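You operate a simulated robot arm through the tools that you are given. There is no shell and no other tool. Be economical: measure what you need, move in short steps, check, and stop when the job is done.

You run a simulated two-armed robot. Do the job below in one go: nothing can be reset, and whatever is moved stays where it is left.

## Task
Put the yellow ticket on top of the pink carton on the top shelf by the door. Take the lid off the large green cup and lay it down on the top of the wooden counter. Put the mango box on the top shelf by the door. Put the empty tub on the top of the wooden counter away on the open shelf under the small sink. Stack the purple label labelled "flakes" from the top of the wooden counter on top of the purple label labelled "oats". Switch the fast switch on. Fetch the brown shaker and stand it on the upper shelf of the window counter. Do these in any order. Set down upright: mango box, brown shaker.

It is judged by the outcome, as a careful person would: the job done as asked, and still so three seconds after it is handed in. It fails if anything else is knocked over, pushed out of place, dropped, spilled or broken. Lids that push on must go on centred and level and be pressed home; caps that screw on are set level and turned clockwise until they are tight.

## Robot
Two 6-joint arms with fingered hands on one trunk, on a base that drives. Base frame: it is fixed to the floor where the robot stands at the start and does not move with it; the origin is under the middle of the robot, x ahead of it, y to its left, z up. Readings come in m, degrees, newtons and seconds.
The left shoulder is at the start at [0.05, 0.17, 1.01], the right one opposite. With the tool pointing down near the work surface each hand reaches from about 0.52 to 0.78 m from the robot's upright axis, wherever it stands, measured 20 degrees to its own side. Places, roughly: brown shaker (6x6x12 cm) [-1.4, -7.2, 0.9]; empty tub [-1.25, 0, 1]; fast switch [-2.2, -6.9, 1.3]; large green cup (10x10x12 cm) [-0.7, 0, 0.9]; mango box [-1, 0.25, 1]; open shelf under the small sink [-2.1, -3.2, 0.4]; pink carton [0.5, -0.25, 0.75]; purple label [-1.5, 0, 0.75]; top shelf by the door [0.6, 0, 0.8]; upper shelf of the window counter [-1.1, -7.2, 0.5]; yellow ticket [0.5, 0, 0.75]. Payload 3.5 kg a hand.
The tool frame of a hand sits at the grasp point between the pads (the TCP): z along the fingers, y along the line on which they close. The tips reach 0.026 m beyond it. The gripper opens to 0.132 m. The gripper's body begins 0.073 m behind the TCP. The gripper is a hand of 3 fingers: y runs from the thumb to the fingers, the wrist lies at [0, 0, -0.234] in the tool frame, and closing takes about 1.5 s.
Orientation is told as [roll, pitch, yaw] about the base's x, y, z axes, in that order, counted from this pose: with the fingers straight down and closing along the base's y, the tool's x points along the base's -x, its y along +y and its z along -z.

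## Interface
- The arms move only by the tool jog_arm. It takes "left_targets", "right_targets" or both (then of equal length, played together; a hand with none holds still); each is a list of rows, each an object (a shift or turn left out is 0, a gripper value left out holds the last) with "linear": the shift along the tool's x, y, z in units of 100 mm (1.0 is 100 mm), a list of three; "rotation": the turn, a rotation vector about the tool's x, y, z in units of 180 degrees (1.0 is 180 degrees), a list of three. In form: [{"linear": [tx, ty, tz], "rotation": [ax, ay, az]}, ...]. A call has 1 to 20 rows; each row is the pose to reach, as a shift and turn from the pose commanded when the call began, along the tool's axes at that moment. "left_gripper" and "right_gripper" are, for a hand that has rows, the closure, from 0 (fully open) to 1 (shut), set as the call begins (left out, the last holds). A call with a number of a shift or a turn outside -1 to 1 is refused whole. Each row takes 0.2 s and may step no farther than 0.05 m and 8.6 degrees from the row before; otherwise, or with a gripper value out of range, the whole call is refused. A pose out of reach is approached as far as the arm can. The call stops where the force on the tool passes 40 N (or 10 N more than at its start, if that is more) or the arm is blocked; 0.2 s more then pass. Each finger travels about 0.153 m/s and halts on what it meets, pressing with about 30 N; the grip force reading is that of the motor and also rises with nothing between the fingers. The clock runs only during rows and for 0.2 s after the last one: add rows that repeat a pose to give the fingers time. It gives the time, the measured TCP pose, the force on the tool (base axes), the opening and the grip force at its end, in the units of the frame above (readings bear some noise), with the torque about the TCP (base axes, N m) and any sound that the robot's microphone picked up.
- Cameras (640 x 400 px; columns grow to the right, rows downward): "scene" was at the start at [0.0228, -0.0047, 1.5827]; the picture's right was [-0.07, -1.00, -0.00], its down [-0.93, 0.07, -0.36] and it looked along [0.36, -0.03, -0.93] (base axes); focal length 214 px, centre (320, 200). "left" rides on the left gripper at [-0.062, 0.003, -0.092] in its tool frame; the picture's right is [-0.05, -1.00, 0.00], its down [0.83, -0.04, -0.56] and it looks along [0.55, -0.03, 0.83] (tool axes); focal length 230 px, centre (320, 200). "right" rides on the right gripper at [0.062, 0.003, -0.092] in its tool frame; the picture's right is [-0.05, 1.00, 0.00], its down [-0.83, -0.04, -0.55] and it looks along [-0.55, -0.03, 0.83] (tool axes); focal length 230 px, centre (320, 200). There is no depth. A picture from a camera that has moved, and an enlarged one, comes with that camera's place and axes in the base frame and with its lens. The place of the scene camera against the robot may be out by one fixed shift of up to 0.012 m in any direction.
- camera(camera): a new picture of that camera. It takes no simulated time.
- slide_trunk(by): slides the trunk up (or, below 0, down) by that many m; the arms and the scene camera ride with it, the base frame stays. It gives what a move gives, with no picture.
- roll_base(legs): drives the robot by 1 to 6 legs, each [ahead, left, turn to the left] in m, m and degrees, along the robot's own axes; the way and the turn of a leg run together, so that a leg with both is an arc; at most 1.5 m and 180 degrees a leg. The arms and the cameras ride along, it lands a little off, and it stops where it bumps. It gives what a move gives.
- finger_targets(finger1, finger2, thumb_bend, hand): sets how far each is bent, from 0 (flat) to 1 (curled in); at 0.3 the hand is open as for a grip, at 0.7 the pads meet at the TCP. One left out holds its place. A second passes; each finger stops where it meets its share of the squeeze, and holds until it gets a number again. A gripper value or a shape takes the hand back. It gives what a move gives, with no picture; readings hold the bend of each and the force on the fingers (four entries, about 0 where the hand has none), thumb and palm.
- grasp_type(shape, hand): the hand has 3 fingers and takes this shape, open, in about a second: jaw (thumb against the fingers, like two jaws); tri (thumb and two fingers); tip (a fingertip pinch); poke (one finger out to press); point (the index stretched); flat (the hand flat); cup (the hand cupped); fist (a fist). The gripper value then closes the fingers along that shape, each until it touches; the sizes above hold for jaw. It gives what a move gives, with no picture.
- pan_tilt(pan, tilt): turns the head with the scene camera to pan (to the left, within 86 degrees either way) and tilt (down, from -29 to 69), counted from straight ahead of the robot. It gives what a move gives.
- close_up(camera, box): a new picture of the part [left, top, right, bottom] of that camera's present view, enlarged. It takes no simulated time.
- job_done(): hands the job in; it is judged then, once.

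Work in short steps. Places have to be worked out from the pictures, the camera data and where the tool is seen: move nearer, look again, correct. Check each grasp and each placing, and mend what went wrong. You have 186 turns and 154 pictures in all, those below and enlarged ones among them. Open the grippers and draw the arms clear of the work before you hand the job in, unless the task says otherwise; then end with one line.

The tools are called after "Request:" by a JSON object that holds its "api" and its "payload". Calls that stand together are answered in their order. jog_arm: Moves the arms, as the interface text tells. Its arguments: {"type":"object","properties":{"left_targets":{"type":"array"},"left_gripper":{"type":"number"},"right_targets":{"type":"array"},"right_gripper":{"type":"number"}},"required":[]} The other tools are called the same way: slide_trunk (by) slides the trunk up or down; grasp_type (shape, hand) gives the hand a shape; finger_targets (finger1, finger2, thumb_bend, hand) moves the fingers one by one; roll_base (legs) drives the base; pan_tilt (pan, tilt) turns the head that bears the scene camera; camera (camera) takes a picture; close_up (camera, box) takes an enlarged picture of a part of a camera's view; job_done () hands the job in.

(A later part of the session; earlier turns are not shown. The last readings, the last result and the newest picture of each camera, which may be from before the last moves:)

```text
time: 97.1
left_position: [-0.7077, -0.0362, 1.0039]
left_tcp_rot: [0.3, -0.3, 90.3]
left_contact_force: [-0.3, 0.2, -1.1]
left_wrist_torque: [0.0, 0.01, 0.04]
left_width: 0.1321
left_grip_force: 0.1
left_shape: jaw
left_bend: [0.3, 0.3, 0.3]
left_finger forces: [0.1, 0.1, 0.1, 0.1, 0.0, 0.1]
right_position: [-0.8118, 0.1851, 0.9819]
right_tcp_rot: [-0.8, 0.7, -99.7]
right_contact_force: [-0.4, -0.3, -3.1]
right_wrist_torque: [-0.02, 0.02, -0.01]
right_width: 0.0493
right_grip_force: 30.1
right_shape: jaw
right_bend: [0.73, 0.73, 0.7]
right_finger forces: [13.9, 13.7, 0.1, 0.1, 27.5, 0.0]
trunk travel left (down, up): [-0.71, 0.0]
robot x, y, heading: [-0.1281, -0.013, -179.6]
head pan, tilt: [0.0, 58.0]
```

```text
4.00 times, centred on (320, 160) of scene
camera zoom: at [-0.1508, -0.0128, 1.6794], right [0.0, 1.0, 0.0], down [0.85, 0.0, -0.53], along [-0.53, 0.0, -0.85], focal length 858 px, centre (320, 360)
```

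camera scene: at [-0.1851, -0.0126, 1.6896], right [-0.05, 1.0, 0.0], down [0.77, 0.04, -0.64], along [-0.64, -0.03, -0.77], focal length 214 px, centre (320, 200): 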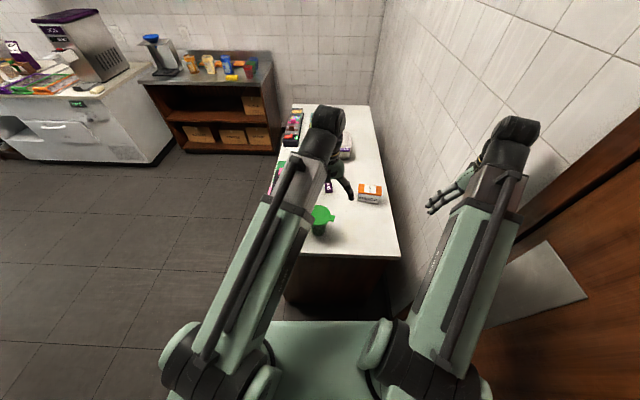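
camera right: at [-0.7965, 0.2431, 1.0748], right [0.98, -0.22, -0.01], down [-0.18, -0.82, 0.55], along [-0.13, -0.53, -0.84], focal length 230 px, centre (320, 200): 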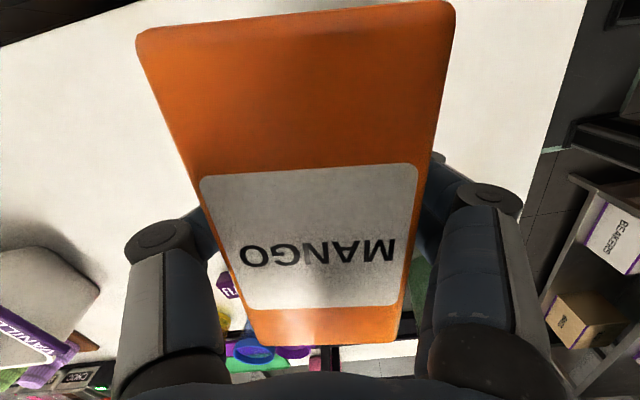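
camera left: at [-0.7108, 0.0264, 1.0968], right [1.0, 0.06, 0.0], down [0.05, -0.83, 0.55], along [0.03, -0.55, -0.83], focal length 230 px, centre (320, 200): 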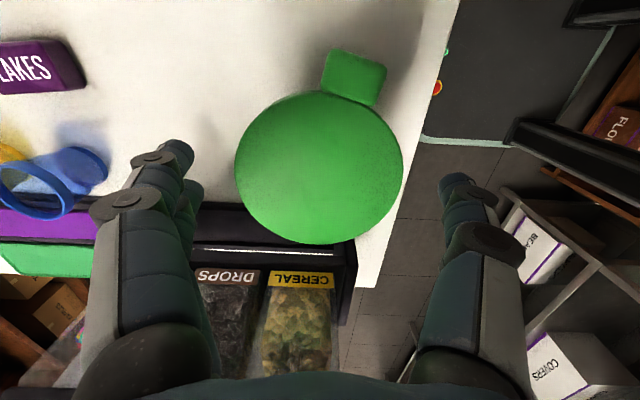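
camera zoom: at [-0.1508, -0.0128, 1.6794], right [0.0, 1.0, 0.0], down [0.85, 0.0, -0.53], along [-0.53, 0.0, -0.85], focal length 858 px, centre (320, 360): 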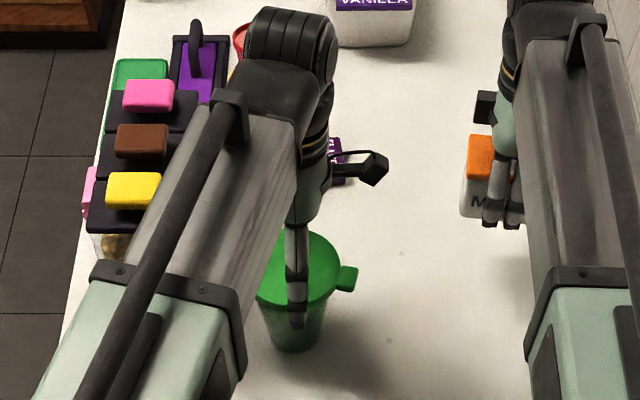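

Lid centred. I lower 2 cm so the tips flank the lid rim and close.

Request:
{"api": "jog_arm", "payload": {"left_targets": [{"linear": [-0.04, 0, 0.1]}, {"linear": [-0.04, 0, 0.2]}]}}

Request:
{"api": "jog_arm", "payload": {"left_targets": [{"linear": [0, 0, 0]}, {"linear": [0, 0, 0]}, {"linear": [0, 0, 0]}, {"linear": [0, 0, 0]}, {"linear": [0, 0, 0]}, {"linear": [0, 0, 0]}], "left_gripper": 1}}

Request:
{"api": "camera", "payload": {"camera": "left"}}

Request:
{"api": "close_up", "payload": {"camera": "scene", "box": [270, 130, 370, 210]}}

```text
time: 97.7
left_position: [-0.7098, -0.0333, 0.9835]
left_tcp_rot: [0.4, -0.3, 90.3]
left_contact_force: [0.5, -0.1, 0.1]
left_wrist_torque: [0.0, 0.01, 0.03]
left_width: 0.1318
left_grip_force: 0.1
left_shape: jaw
left_bend: [0.3, 0.3, 0.3]
left_finger forces: [0.1, 0.1, 0.1, 0.1, 0.0, 0.1]
right_position: [-0.8113, 0.1847, 0.9824]
right_tcp_rot: [-0.7, 0.7, -99.7]
right_contact_force: [-0.7, -0.6, -3.0]
right_wrist_torque: [-0.01, 0.02, 0.01]
right_width: 0.0496
right_grip_force: 29.9
right_shape: jaw
right_bend: [0.73, 0.73, 0.7]
right_finger forces: [13.9, 13.7, 0.0, 0.0, 27.6, 0.1]
trunk travel left (down, up): [-0.71, 0.0]
robot x, y, heading: [-0.1288, -0.0143, -179.6]
head pan, tilt: [0.0, 58.0]
```

```text
time: 99.1
left_position: [-0.7089, -0.0343, 0.9842]
left_tcp_rot: [0.3, -0.4, 90.2]
left_contact_force: [0.6, 0.2, -1.4]
left_wrist_torque: [0.0, 0.0, -0.02]
left_width: 0.0931
left_grip_force: 29.7
left_shape: jaw
left_bend: [0.71, 0.67, 0.62]
left_finger forces: [12.7, 13.6, 0.1, 0.1, 26.8, 0.0]
right_position: [-0.812, 0.1849, 0.9824]
right_tcp_rot: [-0.8, 0.8, -99.7]
right_contact_force: [0.3, -0.3, -3.0]
right_wrist_torque: [-0.04, -0.02, -0.02]
right_width: 0.0492
right_grip_force: 30.1
right_shape: jaw
right_bend: [0.73, 0.73, 0.7]
right_finger forces: [13.8, 13.6, 0.0, 0.1, 27.5, 0.0]
trunk travel left (down, up): [-0.71, 0.0]
robot x, y, heading: [-0.1267, -0.0098, -179.7]
head pan, tilt: [0.0, 58.0]
```

```text
108 pictures are left
camera left: at [-0.7119, 0.0288, 1.0777], right [1.0, 0.06, 0.0], down [0.05, -0.83, 0.55], along [0.03, -0.55, -0.83], focal length 230 px, centre (320, 200)
```

left: 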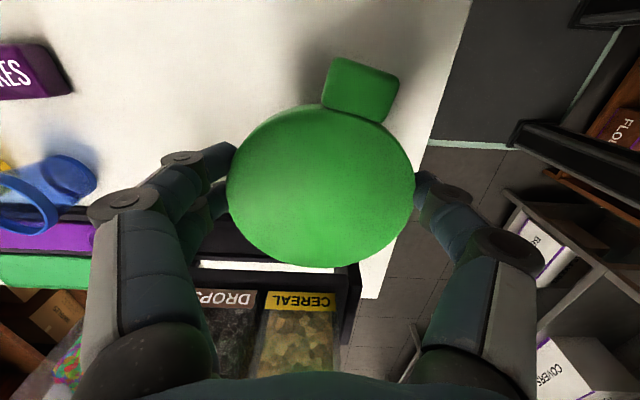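

```text
5.00 times, centred on (320, 170) of scene
camera zoom: at [-0.1507, -0.0129, 1.6794], right [0.0, 1.0, 0.0], down [0.85, 0.0, -0.53], along [-0.53, 0.0, -0.85], focal length 1072 px, centre (320, 350)
```

zoom: 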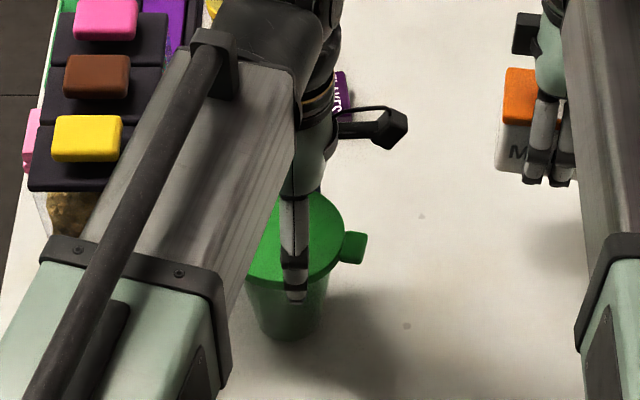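

Gripped at 9.3 cm. I lift 3 cm gently and check whether the cup comes along.

Request:
{"api": "jog_arm", "payload": {"left_targets": [{"linear": [0, 0, -0.05]}, {"linear": [0, 0, -0.1]}, {"linear": [0, 0, -0.2]}, {"linear": [0, 0, -0.3]}]}}

Request:
{"api": "camera", "payload": {"camera": "left"}}

Request:
{"api": "close_up", "payload": {"camera": "scene", "box": [270, 130, 370, 210]}}

```text
time: 100.1
left_position: [-0.7081, -0.0329, 1.0135]
left_tcp_rot: [0.2, -0.3, 90.3]
left_contact_force: [-0.2, 0.0, -0.4]
left_wrist_torque: [0.06, -0.03, -0.02]
left_width: 0.0931
left_grip_force: 30.0
left_shape: jaw
left_bend: [0.71, 0.67, 0.62]
left_finger forces: [12.7, 13.5, 0.2, 0.0, 26.9, 0.1]
right_position: [-0.8113, 0.1847, 0.9815]
right_tcp_rot: [-0.8, 0.7, -99.7]
right_contact_force: [1.0, -0.8, -2.7]
right_wrist_torque: [-0.02, 0.03, -0.01]
right_width: 0.0492
right_grip_force: 30.4
right_shape: jaw
right_bend: [0.73, 0.73, 0.7]
right_finger forces: [14.0, 13.6, 0.1, 0.0, 27.5, 0.0]
trunk travel left (down, up): [-0.71, 0.0]
robot x, y, heading: [-0.1249, -0.0136, -179.9]
head pan, tilt: [0.0, 58.0]
```

```text
106 pictures are left
camera left: at [-0.7114, 0.0298, 1.1069], right [1.0, 0.06, 0.0], down [0.05, -0.83, 0.55], along [0.03, -0.55, -0.83], focal length 230 px, centre (320, 200)
```

left: 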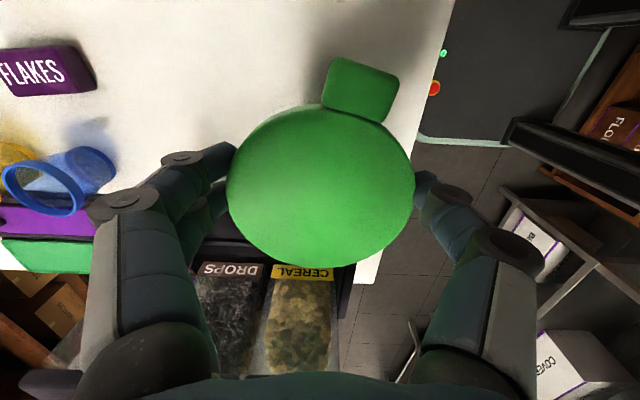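

```text
5.00 times, centred on (320, 170) of scene
camera zoom: at [-0.1507, -0.0129, 1.6794], right [0.0, 1.0, 0.0], down [0.85, 0.0, -0.53], along [-0.53, 0.0, -0.85], focal length 1072 px, centre (320, 350)
```

zoom: 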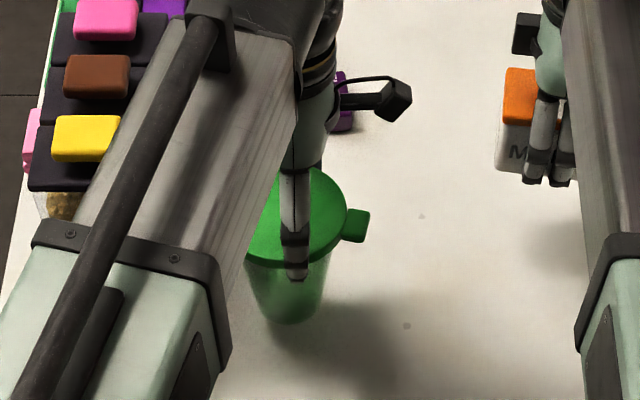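

The cup came up with the lid, so the cup body must be held by the other hand. I set the cup back down exactly where it was and release.

Request:
{"api": "jog_arm", "payload": {"left_targets": [{"linear": [0, 0, 0.15]}, {"linear": [0, 0, 0.25]}, {"linear": [0, 0, 0.29]}, {"linear": [0, 0, 0.3]}]}}

Request:
{"api": "jog_arm", "payload": {"left_targets": [{"linear": [0, 0, 0]}, {"linear": [0, 0, 0]}, {"linear": [0, 0, 0]}, {"linear": [0, 0, 0]}, {"linear": [0, 0, 0]}, {"linear": [0, 0, -0.3]}, {"linear": [0, 0, -0.7]}, {"linear": [0, 0, -1.0]}], "left_gripper": 0}}

Request:
{"api": "jog_arm", "payload": {"right_targets": [{"linear": [0, 0, 0.4]}, {"linear": [0, 0, 0.8]}, {"linear": [0, 0, 0.95]}, {"linear": [0, 0, 0.99]}]}}

Request:
{"api": "camera", "payload": {"camera": "left"}}

```text
time: 101.1
left_position: [-0.7084, -0.0335, 0.9841]
left_tcp_rot: [0.3, -0.2, 90.3]
left_contact_force: [-0.4, 0.1, 4.2]
left_wrist_torque: [-0.03, 0.06, 0.0]
left_width: 0.0929
left_grip_force: 29.9
left_shape: jaw
left_bend: [0.71, 0.67, 0.62]
left_finger forces: [13.3, 14.0, 0.0, 0.0, 26.8, 0.0]
right_position: [-0.8114, 0.1841, 0.9812]
right_tcp_rot: [-0.8, 0.7, -99.7]
right_contact_force: [0.4, 0.1, -3.4]
right_wrist_torque: [-0.02, 0.0, -0.03]
right_width: 0.0496
right_grip_force: 30.0
right_shape: jaw
right_bend: [0.73, 0.73, 0.7]
right_finger forces: [13.9, 13.6, 0.0, 0.0, 27.5, 0.0]
trunk travel left (down, up): [-0.71, 0.0]
robot x, y, heading: [-0.1289, -0.0121, -179.9]
head pan, tilt: [0.0, 58.0]
```

```text
time: 102.9
left_position: [-0.7069, -0.0343, 1.0852]
left_tcp_rot: [0.2, -0.4, 90.3]
left_contact_force: [0.1, 0.5, 0.4]
left_wrist_torque: [0.0, -0.03, 0.0]
left_width: 0.1319
left_grip_force: 0.0
left_shape: jaw
left_bend: [0.3, 0.3, 0.3]
left_finger forces: [0.1, 0.0, 0.1, 0.0, 0.0, 0.0]
right_position: [-0.8107, 0.1859, 0.9822]
right_tcp_rot: [-0.8, 0.7, -99.7]
right_contact_force: [0.2, -0.6, -3.0]
right_wrist_torque: [-0.05, 0.0, 0.0]
right_width: 0.0496
right_grip_force: 30.5
right_shape: jaw
right_bend: [0.73, 0.73, 0.7]
right_finger forces: [13.9, 13.7, 0.0, 0.1, 27.5, 0.1]
trunk travel left (down, up): [-0.71, 0.0]
robot x, y, heading: [-0.1288, -0.0102, -179.8]
head pan, tilt: [0.0, 58.0]
```

```text
time: 103.9
left_position: [-0.7086, -0.0351, 1.0834]
left_tcp_rot: [0.3, -0.3, 90.3]
left_contact_force: [0.0, 0.9, -0.4]
left_wrist_torque: [0.01, -0.02, -0.03]
left_width: 0.1318
left_grip_force: 0.0
left_shape: jaw
left_bend: [0.3, 0.3, 0.3]
left_finger forces: [0.0, 0.0, 0.1, 0.1, 0.0, 0.0]
right_position: [-0.8116, 0.1868, 0.8823]
right_tcp_rot: [-0.7, 0.6, -99.8]
right_contact_force: [0.0, 0.1, -2.4]
right_wrist_torque: [0.0, 0.02, -0.02]
right_width: 0.0493
right_grip_force: 30.1
right_shape: jaw
right_bend: [0.73, 0.73, 0.7]
right_finger forces: [13.8, 13.6, 0.1, 0.0, 27.4, 0.0]
trunk travel left (down, up): [-0.71, 0.0]
robot x, y, heading: [-0.1276, -0.0142, -179.8]
head pan, tilt: [0.0, 58.0]
```

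```text
104 pictures are left
camera left: at [-0.7106, 0.028, 1.1772], right [1.0, 0.06, 0.0], down [0.05, -0.83, 0.55], along [0.03, -0.55, -0.83], focal length 230 px, centre (320, 200)
```

left: 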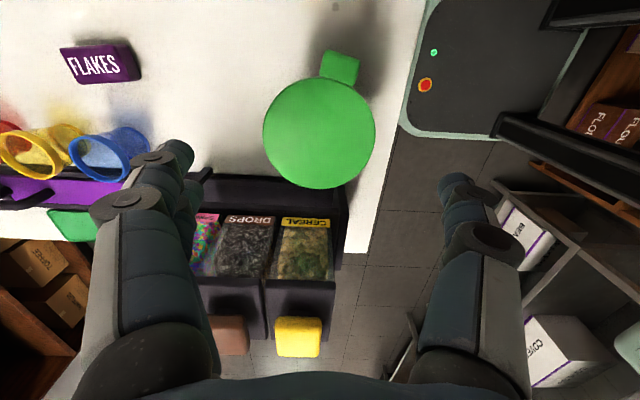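

Cup is back in place. Now I set the mango box down on the counter temporarily to free the right hand.

Request:
{"api": "jog_arm", "payload": {"right_targets": [{"linear": [0, 0, 0.02]}, {"linear": [0, 0, 0.035]}]}}

Request:
{"api": "jog_arm", "payload": {"right_targets": [{"linear": [0, 0, 0]}, {"linear": [0, 0, 0]}, {"linear": [0, 0, 0]}, {"linear": [0, 0, 0]}, {"linear": [0, 0, 0]}, {"linear": [0, 0, -0.3]}, {"linear": [0, 0, -0.7]}, {"linear": [0, 0, -1.0]}], "right_gripper": 0}}

Request:
{"api": "camera", "payload": {"camera": "right"}}

```text
time: 104.5
left_position: [-0.7076, -0.035, 1.0836]
left_tcp_rot: [0.3, -0.3, 90.3]
left_contact_force: [0.0, 0.2, 1.4]
left_wrist_torque: [-0.02, 0.03, -0.01]
left_width: 0.1319
left_grip_force: 0.1
left_shape: jaw
left_bend: [0.3, 0.3, 0.3]
left_finger forces: [0.0, 0.0, 0.0, 0.0, 0.0, 0.0]
right_position: [-0.8132, 0.1864, 0.8787]
right_tcp_rot: [-0.8, 0.7, -99.7]
right_contact_force: [0.2, 1.5, -3.0]
right_wrist_torque: [-0.01, 0.06, 0.01]
right_width: 0.0495
right_grip_force: 30.0
right_shape: jaw
right_bend: [0.73, 0.73, 0.7]
right_finger forces: [13.7, 13.5, 0.0, 0.0, 27.4, 0.1]
trunk travel left (down, up): [-0.71, 0.0]
robot x, y, heading: [-0.1317, -0.0116, -179.7]
head pan, tilt: [0.0, 58.0]
```

```text
time: 106.3
left_position: [-0.7069, -0.0348, 1.0847]
left_tcp_rot: [0.3, -0.4, 90.3]
left_contact_force: [0.0, 0.2, -0.1]
left_wrist_torque: [-0.02, -0.01, -0.02]
left_width: 0.1321
left_grip_force: 0.1
left_shape: jaw
left_bend: [0.3, 0.3, 0.3]
left_finger forces: [0.0, 0.0, 0.1, 0.0, 0.0, 0.1]
right_position: [-0.8112, 0.1827, 0.9803]
right_tcp_rot: [-0.8, 0.8, -99.5]
right_contact_force: [0.3, 0.1, 0.4]
right_wrist_torque: [0.01, 0.01, 0.0]
right_width: 0.132
right_grip_force: 0.0
right_shape: jaw
right_bend: [0.3, 0.3, 0.3]
right_finger forces: [0.0, 0.0, 0.0, 0.0, 0.0, 0.0]
trunk travel left (down, up): [-0.71, 0.0]
robot x, y, heading: [-0.133, -0.0116, -179.8]
head pan, tilt: [0.0, 58.0]
```

```text
103 pictures are left
camera right: at [-0.7966, 0.241, 1.073], right [0.98, -0.22, -0.01], down [-0.18, -0.82, 0.55], along [-0.13, -0.53, -0.84], focal length 230 px, centre (320, 200)
```

right: 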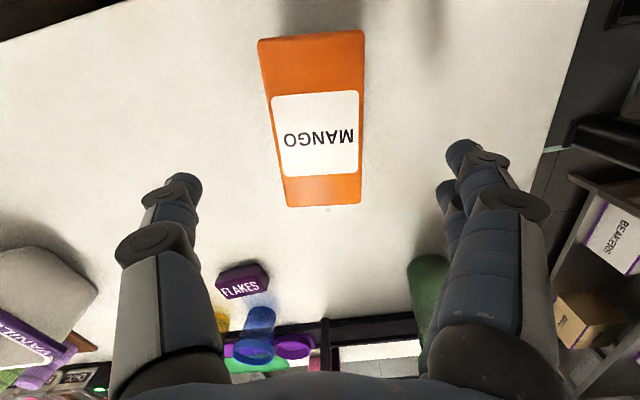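

Mango stands upright. Now I tilt the right hand to approach the cup from the +y side, moving it clear first.

Request:
{"api": "jog_arm", "payload": {"right_targets": [{"linear": [-0.05, 0.1, -0.2]}, {"linear": [-0.15, 0.3, -0.4], "rotation": [0, -0.0476, 0]}, {"linear": [-0.25, 0.5, -0.5], "rotation": [0, -0.0952, 0]}, {"linear": [-0.35, 0.7, -0.5], "rotation": [0, -0.1428, 0]}, {"linear": [-0.45, 0.9, -0.5], "rotation": [0, -0.19, 0]}, {"linear": [-0.55, 1.0, -0.5], "rotation": [0, -0.238, 0]}, {"linear": [-0.6, 1.0, -0.5], "rotation": [0, -0.2856, 0]}, {"linear": [-0.6, 1.0, -0.5], "rotation": [0, -0.333, 0]}]}}

Request:
{"api": "camera", "payload": {"camera": "right"}}

Request:
{"api": "camera", "payload": {"camera": "scene"}}

```text
time: 108.1
left_position: [-0.7074, -0.0346, 1.0842]
left_tcp_rot: [0.2, -0.3, 90.3]
left_contact_force: [-0.5, 0.8, -0.1]
left_wrist_torque: [-0.03, 0.01, -0.01]
left_width: 0.1318
left_grip_force: 0.1
left_shape: jaw
left_bend: [0.3, 0.3, 0.3]
left_finger forces: [0.1, 0.0, 0.1, 0.1, 0.0, 0.0]
right_position: [-0.737, 0.0413, 1.1269]
right_tcp_rot: [5.8, -57.1, -107.3]
right_contact_force: [0.4, 0.5, 0.0]
right_wrist_torque: [-0.01, -0.03, -0.01]
right_width: 0.1318
right_grip_force: 0.1
right_shape: jaw
right_bend: [0.3, 0.3, 0.3]
right_finger forces: [0.0, 0.0, 0.0, 0.0, 0.0, 0.0]
right hand out of reach, approached as far as the arm can: row 2, 3, 4, 5, 6, 7, 8
trunk travel left (down, up): [-0.71, 0.0]
robot x, y, heading: [-0.1297, -0.0102, -179.8]
head pan, tilt: [0.0, 58.0]
```

```text
102 pictures are left
camera right: at [-0.7092, 0.149, 1.1271], right [0.97, -0.24, 0.1], down [-0.09, 0.04, 0.99], along [-0.24, -0.97, 0.01], focal length 230 px, centre (320, 200)
```

right: 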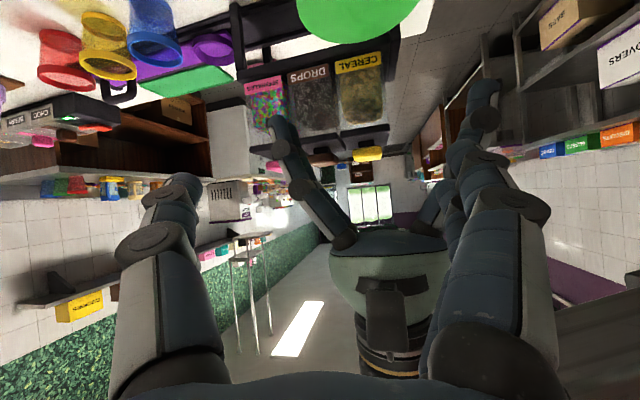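

```text
101 pictures are left
camera scene: at [-0.1505, -0.0124, 1.6794], right [0.0, 1.0, 0.0], down [0.85, 0.0, -0.53], along [-0.53, 0.0, -0.85], focal length 214 px, centre (320, 200)
```

scene: 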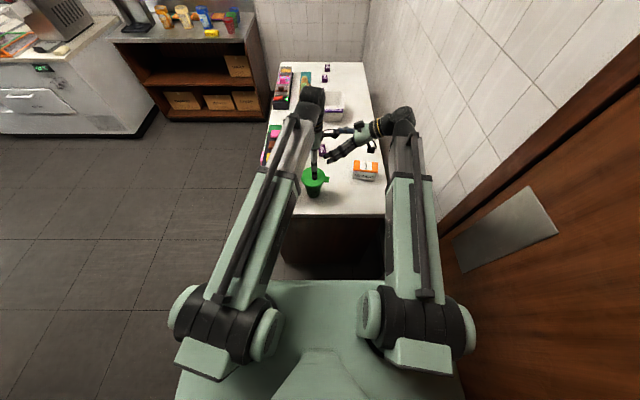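

The right arm reached a limit and ended higher than intended, still clear. I try moving it down toward the pre-grasp beside the cup.

Request:
{"api": "jog_arm", "payload": {"right_targets": [{"linear": [0.3, 0.04, -0.05]}, {"linear": [0.6, 0.1, 0.1]}, {"linear": [0.9, 0.15, 0.3]}, {"linear": [1.0, 0.17, 0.42]}]}}

Request:
{"api": "camera", "payload": {"camera": "right"}}

```text
time: 109.1
left_position: [-0.7069, -0.0355, 1.0851]
left_tcp_rot: [0.4, -0.2, 90.3]
left_contact_force: [-1.0, -0.7, -0.5]
left_wrist_torque: [0.02, -0.01, 0.01]
left_width: 0.1321
left_grip_force: 0.0
left_shape: jaw
left_bend: [0.3, 0.3, 0.3]
left_finger forces: [0.1, 0.0, 0.0, 0.0, 0.0, 0.0]
right_position: [-0.7177, 0.0134, 1.0747]
right_tcp_rot: [9.1, -55.2, -111.5]
right_contact_force: [-0.7, -0.1, -0.5]
right_wrist_torque: [-0.04, -0.02, 0.01]
right_width: 0.1321
right_grip_force: 0.1
right_shape: jaw
right_bend: [0.3, 0.3, 0.3]
right_finger forces: [0.1, 0.1, 0.0, 0.0, 0.0, 0.1]
right hand out of reach, approached as far as the arm can: row 1, 2, 3, 4
trunk travel left (down, up): [-0.71, 0.0]
robot x, y, heading: [-0.1299, -0.0089, -179.9]
head pan, tilt: [0.0, 58.0]
```

```text
100 pictures are left
camera right: at [-0.6883, 0.1192, 1.0764], right [0.95, -0.27, 0.13], down [-0.13, 0.02, 0.99], along [-0.27, -0.96, -0.02], focal length 230 px, centre (320, 200)
```

right: 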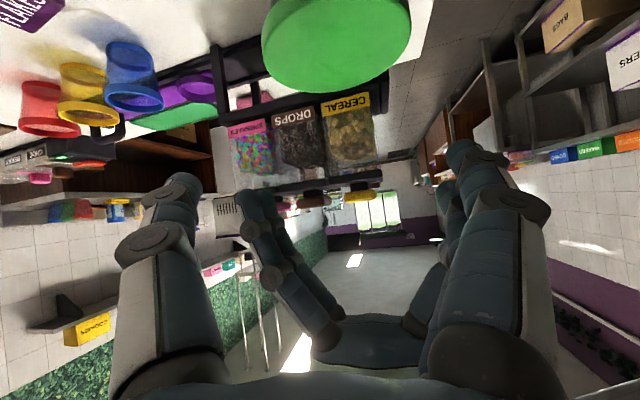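

Still limited; this wrist pose is awkward. I retreat the right hand away from the left and un-tilt it.

Request:
{"api": "jog_arm", "payload": {"right_targets": [{"linear": [0, 0, -0.3], "rotation": [0, 0.0, 0]}, {"linear": [0, 0, -0.6], "rotation": [0, 0.04, 0]}, {"linear": [0, 0, -0.9], "rotation": [0, 0.085, 0]}, {"linear": [0, 0, -1.0], "rotation": [0, 0.13, 0]}, {"linear": [0, 0, -1.0], "rotation": [0, 0.175, 0]}, {"linear": [0, 0, -1.0], "rotation": [0, 0.22, 0]}, {"linear": [0, 0, -1.0], "rotation": [0, 0.265, 0]}, {"linear": [0, 0, -1.0], "rotation": [0, 0.3, 0]}]}}

Request:
{"api": "camera", "payload": {"camera": "right"}}

```text
time: 110.9
left_position: [-0.7068, -0.0349, 1.0838]
left_tcp_rot: [0.2, -0.2, 90.4]
left_contact_force: [0.4, -0.5, 0.2]
left_wrist_torque: [0.0, 0.01, 0.0]
left_width: 0.1321
left_grip_force: 0.0
left_shape: jaw
left_bend: [0.3, 0.3, 0.3]
left_finger forces: [0.0, 0.0, 0.1, 0.1, 0.0, 0.1]
right_position: [-0.7024, 0.0966, 1.1335]
right_tcp_rot: [5.3, -1.4, -104.2]
right_contact_force: [-0.3, -0.4, -0.6]
right_wrist_torque: [0.01, 0.01, 0.03]
right_width: 0.1322
right_grip_force: 0.1
right_shape: jaw
right_bend: [0.3, 0.3, 0.3]
right_finger forces: [0.0, 0.0, 0.1, 0.0, 0.0, 0.0]
trunk travel left (down, up): [-0.71, 0.0]
robot x, y, heading: [-0.127, -0.0106, -179.8]
head pan, tilt: [0.0, 58.0]
```

```text
99 pictures are left
camera right: at [-0.6923, 0.1588, 1.2243], right [0.95, -0.29, 0.09], down [-0.29, -0.77, 0.57], along [-0.1, -0.57, -0.82], focal length 230 px, centre (320, 200)
```

right: 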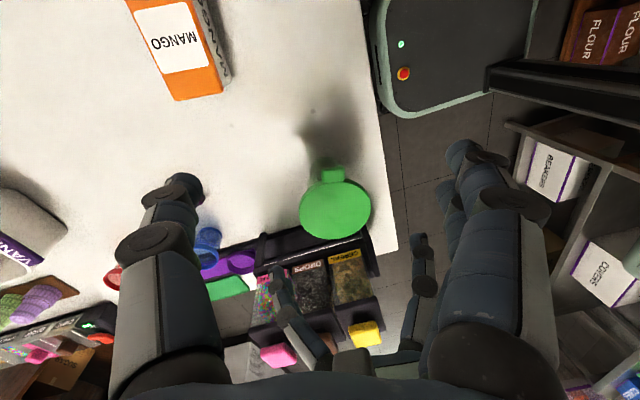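

Right hand is vertical again. Plan: the left carries the cup (by its lid) a few cm away from the caddy, then the right grips the cup body from the robot's side. First un-yaw the right hand and draw it back.

Request:
{"api": "jog_arm", "payload": {"right_targets": [{"linear": [0.2, 0.1, 0], "rotation": [0, 0, 0.042]}, {"linear": [0.4, 0.2, 0], "rotation": [0, 0, 0.084]}, {"linear": [0.6, 0.3, 0], "rotation": [0, 0, 0.126]}, {"linear": [0.8, 0.4, 0], "rotation": [0, 0, 0.168]}, {"linear": [0.87, 0.5, 0], "rotation": [0, 0, 0.21]}, {"linear": [0.87, 0.6, 0], "rotation": [0, 0, 0.252]}, {"linear": [0.87, 0.7, 0], "rotation": [0, 0, 0.294]}, {"linear": [0.87, 0.8, 0], "rotation": [0, 0, 0.336]}, {"linear": [0.87, 0.9, 0], "rotation": [0, 0, 0.378]}, {"linear": [0.87, 1.0, 0], "rotation": [0, 0, 0.42]}], "left_targets": [{"linear": [0, 0, 0.2]}, {"linear": [0, 0, 0.4]}, {"linear": [0, 0, 0.6]}, {"linear": [0, 0, 0.8]}, {"linear": [0, 0, 0.99]}, {"linear": [0, 0, 0.99]}, {"linear": [0, 0, 0.99]}, {"linear": [0, 0, 0.99]}, {"linear": [0, 0, 0.99]}, {"linear": [0, 0, 0.99]}]}}

Request:
{"api": "jog_arm", "payload": {"left_targets": [{"linear": [0, 0, 0]}, {"linear": [0, 0, 0]}, {"linear": [0, 0, 0]}, {"linear": [0, 0, 0]}, {"linear": [0, 0, 0]}, {"linear": [0, 0, -0.1]}, {"linear": [0, 0, -0.3]}], "left_gripper": 1}}

Request:
{"api": "camera", "payload": {"camera": "left"}}

```text
time: 113.1
left_position: [-0.7087, -0.0323, 0.9861]
left_tcp_rot: [0.3, -0.2, 90.3]
left_contact_force: [0.2, 0.0, -0.2]
left_wrist_torque: [0.0, 0.03, -0.04]
left_width: 0.1321
left_grip_force: 0.1
left_shape: jaw
left_bend: [0.3, 0.3, 0.3]
left_finger forces: [0.0, 0.1, 0.0, 0.0, 0.0, 0.0]
right_position: [-0.5842, 0.156, 1.1416]
right_tcp_rot: [2.8, 4.6, -179.7]
right_contact_force: [0.8, 0.4, -0.6]
right_wrist_torque: [-0.03, -0.02, 0.0]
right_width: 0.1321
right_grip_force: 0.0
right_shape: jaw
right_bend: [0.3, 0.3, 0.3]
right_finger forces: [0.0, 0.0, 0.0, 0.0, 0.1, 0.0]
trunk travel left (down, up): [-0.71, 0.0]
robot x, y, heading: [-0.1298, -0.0145, -179.9]
head pan, tilt: [0.0, 58.0]
```

```text
time: 114.7
left_position: [-0.7097, -0.0346, 1.0138]
left_tcp_rot: [0.4, -0.3, 90.3]
left_contact_force: [0.5, 0.9, -0.5]
left_wrist_torque: [-0.01, 0.01, 0.0]
left_width: 0.093
left_grip_force: 29.5
left_shape: jaw
left_bend: [0.71, 0.67, 0.62]
left_finger forces: [12.8, 13.7, 0.0, 0.0, 27.0, 0.0]
right_position: [-0.5851, 0.1547, 1.1405]
right_tcp_rot: [2.8, 4.6, -179.6]
right_contact_force: [-1.3, -0.3, -0.2]
right_wrist_torque: [-0.01, 0.03, 0.0]
right_width: 0.132
right_grip_force: 0.0
right_shape: jaw
right_bend: [0.3, 0.3, 0.3]
right_finger forces: [0.1, 0.0, 0.0, 0.0, 0.0, 0.0]
trunk travel left (down, up): [-0.71, 0.0]
robot x, y, heading: [-0.1268, -0.0111, -179.7]
head pan, tilt: [0.0, 58.0]
```

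```text
98 pictures are left
camera left: at [-0.7125, 0.0275, 1.1067], right [1.0, 0.06, 0.0], down [0.05, -0.83, 0.55], along [0.03, -0.55, -0.83], focal length 230 px, centre (320, 200)
```

left: 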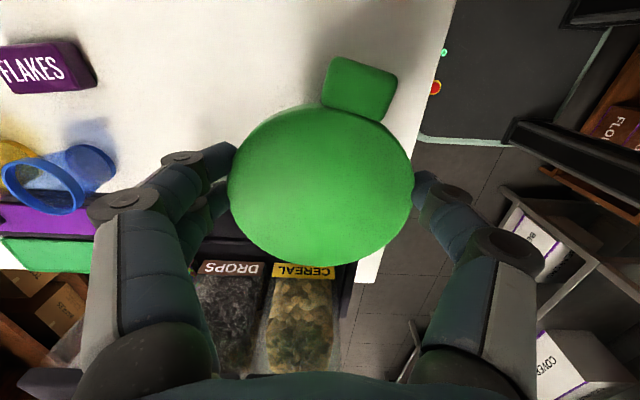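

Cup is held up by its lid again. I shift it +y by 9 cm away from the caddy while the right hand tilts toward horizontal in front of it.

Request:
{"api": "jog_arm", "payload": {"left_targets": [{"linear": [-0.15, 0, 0]}, {"linear": [-0.3, 0, 0]}, {"linear": [-0.45, 0, 0]}, {"linear": [-0.6, 0, 0]}, {"linear": [-0.75, 0, 0]}, {"linear": [-0.9, 0, 0]}, {"linear": [-0.9, 0, 0]}, {"linear": [-0.9, 0, 0]}], "right_targets": [{"linear": [0.1, 0.1, 0.1], "rotation": [0, -0.046, 0]}, {"linear": [0.1, 0.25, 0.25], "rotation": [0, -0.092, 0]}, {"linear": [0.1, 0.4, 0.4], "rotation": [0, -0.138, 0]}, {"linear": [0.1, 0.55, 0.55], "rotation": [0, -0.184, 0]}, {"linear": [0.1, 0.7, 0.7], "rotation": [0, -0.23, 0]}, {"linear": [0.1, 0.85, 0.85], "rotation": [0, -0.276, 0]}, {"linear": [0.1, 1.0, 1.0], "rotation": [0, -0.322, 0]}, {"linear": [0.1, 1.0, 1.0], "rotation": [0, -0.36, 0]}]}}

Request:
{"api": "camera", "payload": {"camera": "right"}}

Request:
{"api": "camera", "payload": {"camera": "scene"}}

```text
time: 115.6
left_position: [-0.7152, 0.0099, 1.0142]
left_tcp_rot: [1.1, 0.2, 90.7]
left_contact_force: [-9.5, -10.8, -5.1]
left_wrist_torque: [0.92, -0.66, -0.29]
left_width: 0.0931
left_grip_force: 30.1
left_shape: jaw
left_bend: [0.71, 0.67, 0.62]
left_finger forces: [13.0, 13.8, 0.0, 0.0, 27.2, 0.1]
right_position: [-0.6725, 0.0974, 1.1236]
right_tcp_rot: [2.2, -22.4, 179.4]
right_contact_force: [9.4, 10.4, 4.0]
right_wrist_torque: [-0.17, -0.17, 0.71]
right_width: 0.1313
right_grip_force: 0.0
right_shape: jaw
right_bend: [0.31, 0.38, 0.3]
right_finger forces: [0.0, 0.0, 0.0, 0.1, 0.0, 0.0]
right hand out of reach, approached as far as the arm can: row 1, 2, 3, 4
trunk travel left (down, up): [-0.71, 0.0]
robot x, y, heading: [-0.1273, -0.0125, -179.7]
head pan, tilt: [0.0, 58.0]
stopped in row 4 (left hand): the force on the tool passed its limit at 76 N (the readings are from after the stop); the commanded pose is now the measured one
```

```text
97 pictures are left
camera right: at [-0.5797, 0.0961, 1.1852], right [-0.04, -1.0, 0.06], down [-0.56, 0.07, 0.83], along [-0.83, 0.0, -0.56], focal length 230 px, centre (320, 200)
```

right: 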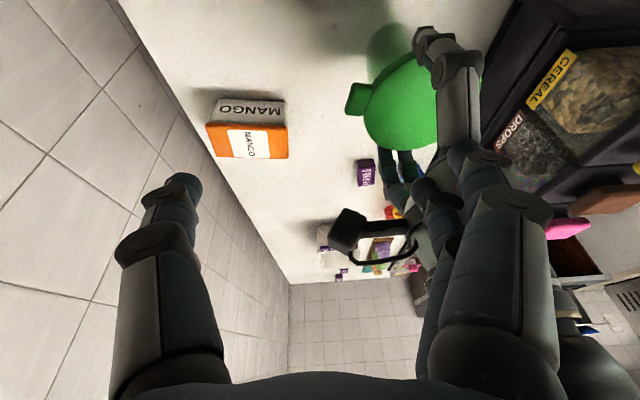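

```text
96 pictures are left
camera scene: at [-0.1509, -0.0132, 1.6794], right [0.0, 1.0, 0.0], down [0.85, 0.0, -0.53], along [-0.53, 0.0, -0.85], focal length 214 px, centre (320, 200)
```

scene: 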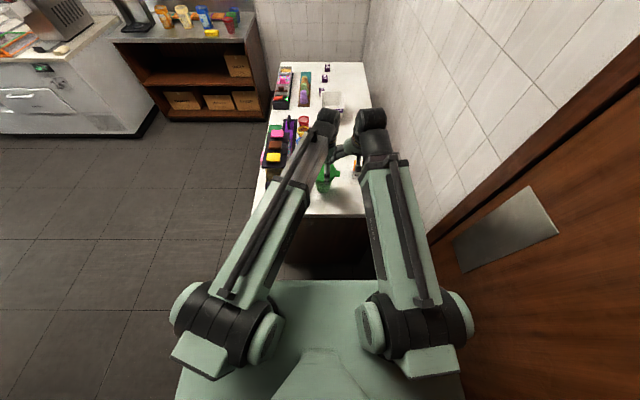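

The hands touched: the right arm can't fold that close. I back the right hand off sideways and re-level it.

Request:
{"api": "jog_arm", "payload": {"right_targets": [{"linear": [0.1, -0.3, -0.2]}, {"linear": [0.2, -0.6, -0.4]}, {"linear": [0.4, -0.8, -0.5], "rotation": [0, 0.04, 0]}, {"linear": [0.6, -0.8, -0.6], "rotation": [0, 0.08, 0]}, {"linear": [0.6, -0.8, -0.6], "rotation": [0, 0.12, 0]}]}}

Request:
{"api": "camera", "payload": {"camera": "left"}}

Request:
{"api": "close_up", "payload": {"camera": "scene", "box": [270, 90, 430, 230]}}

```text
time: 116.8
left_position: [-0.7151, 0.0117, 1.0136]
left_tcp_rot: [0.9, 0.1, 90.7]
left_contact_force: [-0.3, 0.9, -0.8]
left_wrist_torque: [0.0, 0.01, 0.01]
left_width: 0.0927
left_grip_force: 30.1
left_shape: jaw
left_bend: [0.71, 0.67, 0.62]
left_finger forces: [13.0, 13.8, 0.0, 0.0, 27.2, 0.0]
right_position: [-0.5962, 0.1786, 1.1546]
right_tcp_rot: [2.1, -1.0, -179.8]
right_contact_force: [0.7, -0.8, -0.3]
right_wrist_torque: [-0.01, -0.03, 0.03]
right_width: 0.132
right_grip_force: 0.0
right_shape: jaw
right_bend: [0.3, 0.3, 0.3]
right_finger forces: [0.0, 0.0, 0.0, 0.1, 0.0, 0.0]
right hand out of reach, approached as far as the arm can: row 1, 2, 3, 4
trunk travel left (down, up): [-0.71, 0.0]
robot x, y, heading: [-0.1264, -0.0136, -179.8]
head pan, tilt: [0.0, 58.0]
```

```text
95 pictures are left
camera left: at [-0.718, 0.0752, 1.106], right [1.0, 0.06, -0.02], down [0.06, -0.83, 0.56], along [0.02, -0.56, -0.83], focal length 230 px, centre (320, 200)
```

left: 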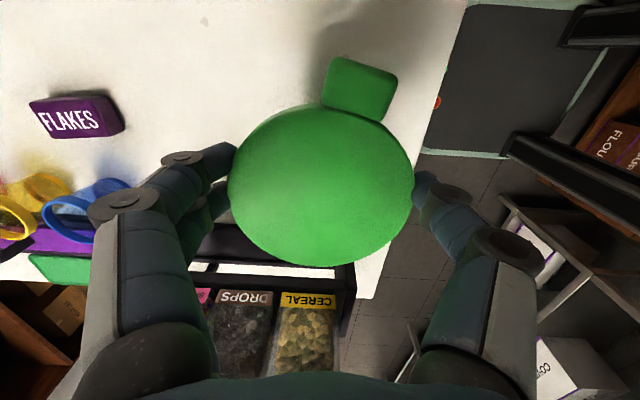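

```text
2.86 times, centred on (350, 160) of scene
camera zoom: at [-0.1511, -0.0128, 1.6794], right [0.0, 1.0, 0.0], down [0.85, 0.0, -0.53], along [-0.53, 0.0, -0.85], focal length 613 px, centre (234, 314)
```

zoom: 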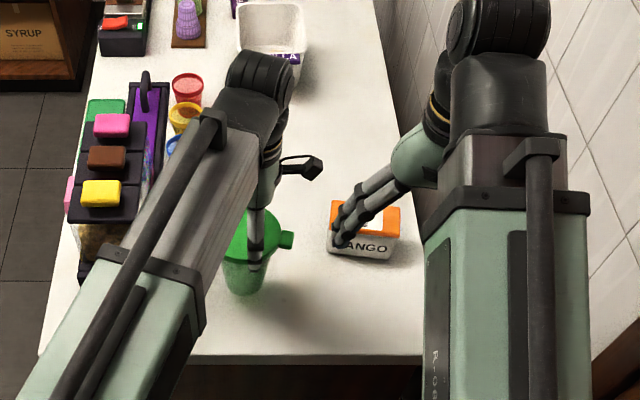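

Separated safely. I lower the cup to the counter here, open, go 5 cm lower, and grip the cup body under the lid with the left hand.

Request:
{"api": "jog_arm", "payload": {"left_targets": [{"linear": [0, 0, 0.15]}, {"linear": [0, 0, 0.25]}, {"linear": [0, 0, 0.295]}]}}

Request:
{"api": "jog_arm", "payload": {"left_targets": [{"linear": [0, 0, 0]}, {"linear": [0, 0, 0]}, {"linear": [0, 0, 0]}, {"linear": [0, 0, 0]}, {"linear": [0, 0, 0.1]}, {"linear": [0, 0, 0.3]}, {"linear": [0, 0, 0.48]}], "left_gripper": 0}}

Request:
{"api": "jog_arm", "payload": {"left_targets": [{"linear": [0, 0, 0]}, {"linear": [0, 0, 0]}, {"linear": [0, 0, 0]}, {"linear": [0, 0, 0]}, {"linear": [0, 0, 0]}, {"linear": [0, 0, 0]}], "left_gripper": 1}}

Request:
{"api": "camera", "payload": {"camera": "left"}}

Request:
{"api": "close_up", "payload": {"camera": "scene", "box": [270, 110, 390, 210]}}

```text
time: 117.6
left_position: [-0.7159, 0.013, 0.9837]
left_tcp_rot: [1.0, 0.1, 90.6]
left_contact_force: [-0.5, 0.1, 7.0]
left_wrist_torque: [0.0, -0.1, 0.01]
left_width: 0.0929
left_grip_force: 30.2
left_shape: jaw
left_bend: [0.71, 0.67, 0.62]
left_finger forces: [13.5, 14.2, 0.0, 0.1, 27.2, 0.0]
right_position: [-0.5947, 0.1781, 1.1552]
right_tcp_rot: [2.2, -1.0, -179.7]
right_contact_force: [0.5, -0.1, -0.2]
right_wrist_torque: [0.0, -0.02, -0.05]
right_width: 0.1321
right_grip_force: 0.2
right_shape: jaw
right_bend: [0.3, 0.3, 0.3]
right_finger forces: [0.0, 0.0, 0.0, 0.1, 0.0, 0.0]
trunk travel left (down, up): [-0.71, 0.0]
robot x, y, heading: [-0.1302, -0.01, -179.8]
head pan, tilt: [0.0, 58.0]
```

```text
time: 119.2
left_position: [-0.7177, 0.0123, 0.9399]
left_tcp_rot: [1.2, 0.1, 90.6]
left_contact_force: [0.9, 0.4, 16.9]
left_wrist_torque: [-0.06, -0.13, 0.01]
left_width: 0.1316
left_grip_force: 0.0
left_shape: jaw
left_bend: [0.3, 0.3, 0.3]
left_finger forces: [0.4, 5.3, 0.0, 0.1, 8.7, 0.1]
right_position: [-0.5933, 0.1787, 1.1552]
right_tcp_rot: [2.2, -1.1, -179.8]
right_contact_force: [0.4, -0.3, -0.1]
right_wrist_torque: [0.0, 0.02, 0.01]
right_width: 0.1319
right_grip_force: 0.1
right_shape: jaw
right_bend: [0.3, 0.3, 0.3]
right_finger forces: [0.0, 0.0, 0.0, 0.1, 0.0, 0.1]
trunk travel left (down, up): [-0.71, 0.0]
robot x, y, heading: [-0.1267, -0.0136, -180.0]
head pan, tilt: [0.0, 58.0]
```

```text
time: 120.6
left_position: [-0.7164, 0.011, 0.9386]
left_tcp_rot: [1.2, 0.1, 90.7]
left_contact_force: [-6.0, 1.7, 30.8]
left_wrist_torque: [-0.07, 0.6, -0.05]
left_width: 0.0778
left_grip_force: 30.2
left_shape: jaw
left_bend: [0.74, 0.73, 0.69]
left_finger forces: [26.9, 22.5, 0.0, 0.0, 40.5, 0.0]
right_position: [-0.5939, 0.1785, 1.157]
right_tcp_rot: [2.2, -1.1, -179.7]
right_contact_force: [-0.2, -0.6, 0.4]
right_wrist_torque: [-0.01, 0.01, 0.03]
right_width: 0.132
right_grip_force: 0.1
right_shape: jaw
right_bend: [0.3, 0.3, 0.3]
right_finger forces: [0.1, 0.0, 0.0, 0.1, 0.1, 0.0]
trunk travel left (down, up): [-0.71, 0.0]
robot x, y, heading: [-0.1258, -0.0142, -179.3]
head pan, tilt: [0.0, 58.0]
```

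```text
93 pictures are left
camera left: at [-0.7187, 0.0742, 1.0314], right [1.0, 0.06, -0.02], down [0.06, -0.83, 0.56], along [0.02, -0.56, -0.83], focal length 230 px, centre (320, 200)
```

left: 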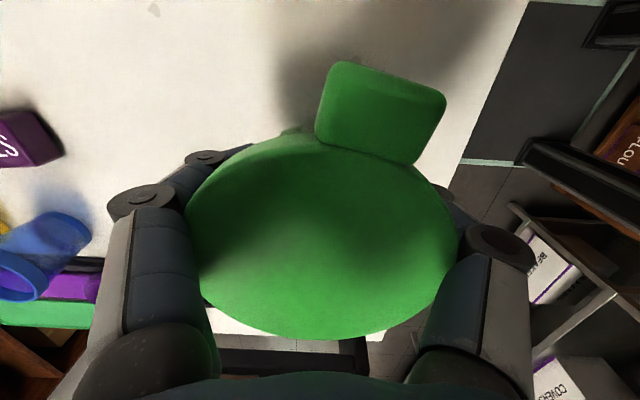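

```text
4.00 times, centred on (330, 160) of scene
camera zoom: at [-0.1484, -0.0128, 1.6796], right [0.0, 1.0, 0.0], down [0.85, 0.0, -0.53], along [-0.53, 0.0, -0.85], focal length 858 px, centre (280, 360)
```

zoom: 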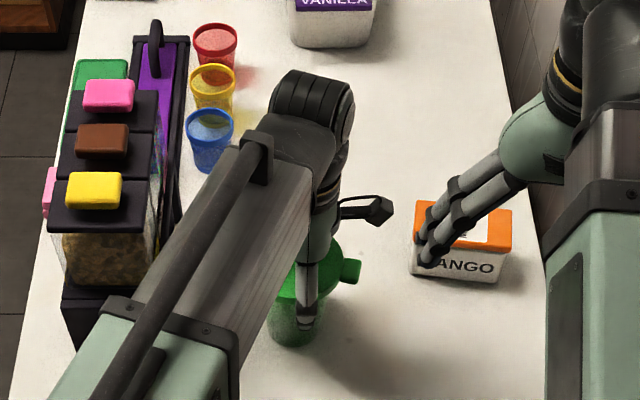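

The left now holds the cup body under the lid, but its camera overhangs the tab. I release, raise, and try turning the left hand the other way (camera toward the caddy side) so the tab stays accessible.

Request:
{"api": "jog_arm", "payload": {"left_targets": [{"linear": [0, 0, 0]}, {"linear": [0, 0, 0]}, {"linear": [0, 0, 0]}, {"linear": [0, 0, 0]}, {"linear": [0, 0, 0]}, {"linear": [0, 0, -0.3]}, {"linear": [0, 0, -0.6]}, {"linear": [0, 0, -1.0]}], "left_gripper": 0}}

Request:
{"api": "jog_arm", "payload": {"left_targets": [{"linear": [0, 0, -0.3], "rotation": [0, 0, -0.047]}, {"linear": [0, 0, -0.5], "rotation": [0, 0, -0.094]}, {"linear": [0, 0, -0.5], "rotation": [0, 0, -0.141]}, {"linear": [0, 0, -0.5], "rotation": [0, 0, -0.188]}, {"linear": [0, 0, -0.5], "rotation": [0, 0, -0.235]}, {"linear": [0, 0, -0.5], "rotation": [0, 0, -0.282]}, {"linear": [0, 0, -0.5], "rotation": [0, 0, -0.329]}, {"linear": [0, 0, -0.5], "rotation": [0, 0, -0.376]}, {"linear": [0, 0, -0.5], "rotation": [0, 0, -0.423]}, {"linear": [0, 0, -0.5], "rotation": [0, 0, -0.47]}, {"linear": [0, 0, -0.5], "rotation": [0, 0, -0.517]}, {"linear": [0, 0, -0.5], "rotation": [0, 0, -0.564]}, {"linear": [0, 0, -0.5], "rotation": [0, 0, -0.611]}, {"linear": [0, 0, -0.5], "rotation": [0, 0, -0.658]}, {"linear": [0, 0, -0.5], "rotation": [0, 0, -0.705]}, {"linear": [0, 0, -0.5], "rotation": [0, 0, -0.752]}, {"linear": [0, 0, -0.5], "rotation": [0, 0, -0.799]}, {"linear": [0, 0, -0.5], "rotation": [0, 0, -0.846]}, {"linear": [0, 0, -0.5], "rotation": [0, 0, -0.893]}, {"linear": [0, 0, -0.5], "rotation": [0, 0, -0.93]}]}}

Request:
{"api": "camera", "payload": {"camera": "left"}}

```text
time: 122.4
left_position: [-0.7154, 0.0146, 1.0378]
left_tcp_rot: [0.9, 0.2, 90.8]
left_contact_force: [0.3, 1.1, -0.3]
left_wrist_torque: [-0.01, 0.01, 0.01]
left_width: 0.1318
left_grip_force: 0.0
left_shape: jaw
left_bend: [0.3, 0.3, 0.3]
left_finger forces: [0.0, 0.1, 0.0, 0.1, 0.0, 0.0]
right_position: [-0.5949, 0.1783, 1.1543]
right_tcp_rot: [2.2, -1.0, -179.6]
right_contact_force: [-0.3, -0.7, 0.2]
right_wrist_torque: [0.02, 0.01, 0.01]
right_width: 0.1323
right_grip_force: 0.1
right_shape: jaw
right_bend: [0.3, 0.3, 0.3]
right_finger forces: [0.0, 0.1, 0.0, 0.0, 0.1, 0.0]
trunk travel left (down, up): [-0.71, 0.0]
robot x, y, heading: [-0.1285, -0.014, -179.9]
head pan, tilt: [0.0, 58.0]
```

```text
time: 126.6
left_position: [-0.7145, 0.0104, 1.087]
left_tcp_rot: [-0.8, -0.4, -117.4]
left_contact_force: [-0.2, 0.3, -0.8]
left_wrist_torque: [0.01, 0.03, -0.02]
left_width: 0.1317
left_grip_force: 0.0
left_shape: jaw
left_bend: [0.3, 0.3, 0.3]
left_finger forces: [0.0, 0.0, 0.0, 0.0, 0.0, 0.0]
left hand out of reach, approached as far as the arm can: row 19, 20
right_position: [-0.5958, 0.1776, 1.1553]
right_tcp_rot: [2.2, -1.1, -179.7]
right_contact_force: [0.3, -0.5, 0.0]
right_wrist_torque: [-0.02, -0.01, -0.02]
right_width: 0.1323
right_grip_force: 0.1
right_shape: jaw
right_bend: [0.3, 0.3, 0.3]
right_finger forces: [0.1, 0.0, 0.0, 0.1, 0.0, 0.1]
trunk travel left (down, up): [-0.71, 0.0]
robot x, y, heading: [-0.1281, -0.0109, -179.9]
head pan, tilt: [0.0, 58.0]
```

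```text
91 pictures are left
camera left: at [-0.7387, -0.0438, 1.1789], right [-0.91, 0.41, 0.01], down [0.35, 0.76, 0.55], along [0.22, 0.5, -0.84], focal length 230 px, centre (320, 200)
```

left: 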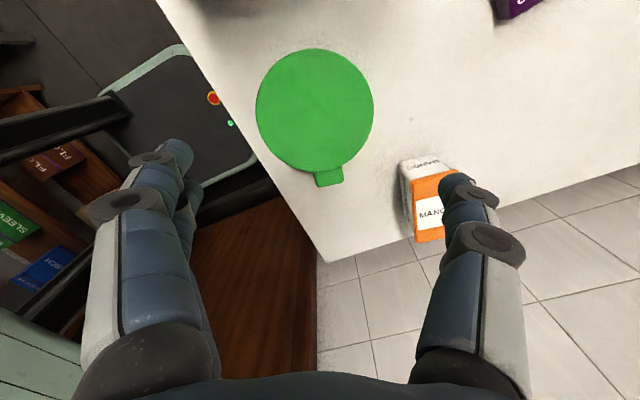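

Left hand turned the other way (yaw −117°), tab now free. I descend around the cup again, centring on the lid at ≈[-0.717,-0.003].

Request:
{"api": "jog_arm", "payload": {"left_targets": [{"linear": [-0.13, 0.03, 0.3]}, {"linear": [-0.13, 0.03, 0.7]}, {"linear": [-0.13, 0.03, 1.0]}]}}

Request:
{"api": "camera", "payload": {"camera": "left"}}

```text
time: 127.4
left_position: [-0.7197, 0.0003, 0.9874]
left_tcp_rot: [-0.8, -0.4, -117.5]
left_contact_force: [-0.3, 0.3, 0.3]
left_wrist_torque: [0.0, 0.02, -0.01]
left_width: 0.1319
left_grip_force: 0.1
left_shape: jaw
left_bend: [0.3, 0.3, 0.3]
left_finger forces: [0.1, 0.0, 0.0, 0.1, 0.0, 0.0]
right_position: [-0.5952, 0.1779, 1.1555]
right_tcp_rot: [2.1, -1.0, -179.6]
right_contact_force: [0.5, -0.3, 0.2]
right_wrist_torque: [0.02, 0.02, 0.02]
right_width: 0.132
right_grip_force: 0.1
right_shape: jaw
right_bend: [0.3, 0.3, 0.3]
right_finger forces: [0.1, 0.1, 0.1, 0.0, 0.0, 0.1]
trunk travel left (down, up): [-0.71, 0.0]
robot x, y, heading: [-0.1258, -0.0103, -180.0]
head pan, tilt: [0.0, 58.0]
```

```text
90 pictures are left
camera left: at [-0.744, -0.0545, 1.08], right [-0.91, 0.41, 0.01], down [0.35, 0.76, 0.55], along [0.22, 0.5, -0.84], focal length 230 px, centre (320, 200)
```

left: 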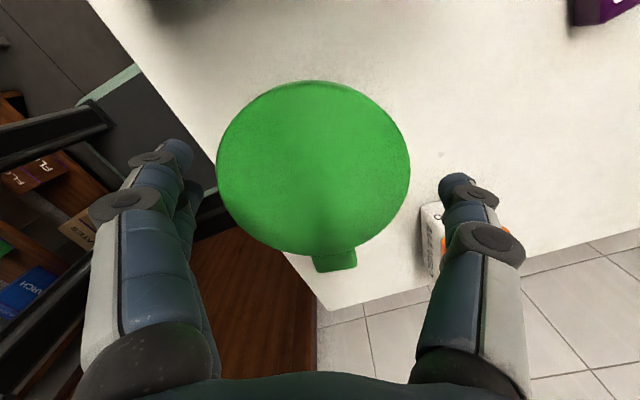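

The lid looks slightly larger/higher than before—possibly already loosened. Checking with the right camera.

Request:
{"api": "camera", "payload": {"camera": "right"}}

Request:
{"api": "close_up", "payload": {"camera": "scene", "box": [280, 120, 380, 210]}}

```text
89 pictures are left
camera right: at [-0.5327, 0.1781, 1.2464], right [-0.05, -1.0, 0.04], down [-0.82, 0.06, 0.57], along [-0.57, -0.01, -0.82], focal length 230 px, centre (320, 200)
```

right: 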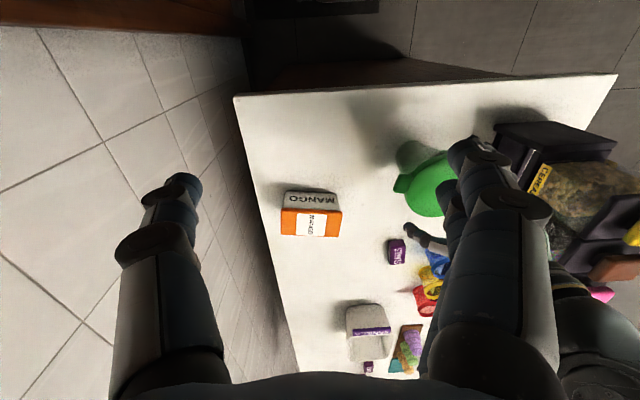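

```text
4.44 times, centred on (330, 165) of scene
camera zoom: at [-0.1506, -0.0131, 1.6795], right [0.0, 1.0, 0.0], down [0.85, 0.0, -0.53], along [-0.53, 0.0, -0.85], focal length 953 px, centre (276, 356)
```

zoom: 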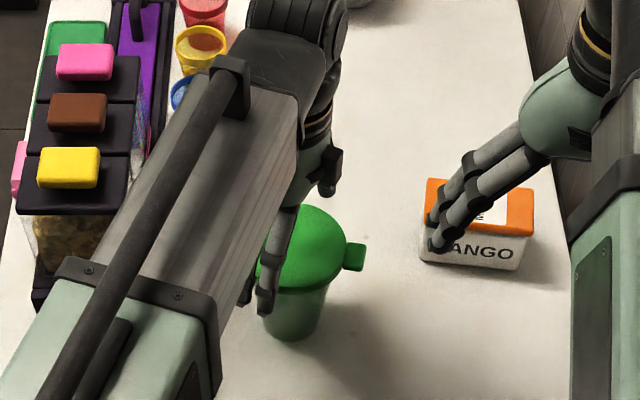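

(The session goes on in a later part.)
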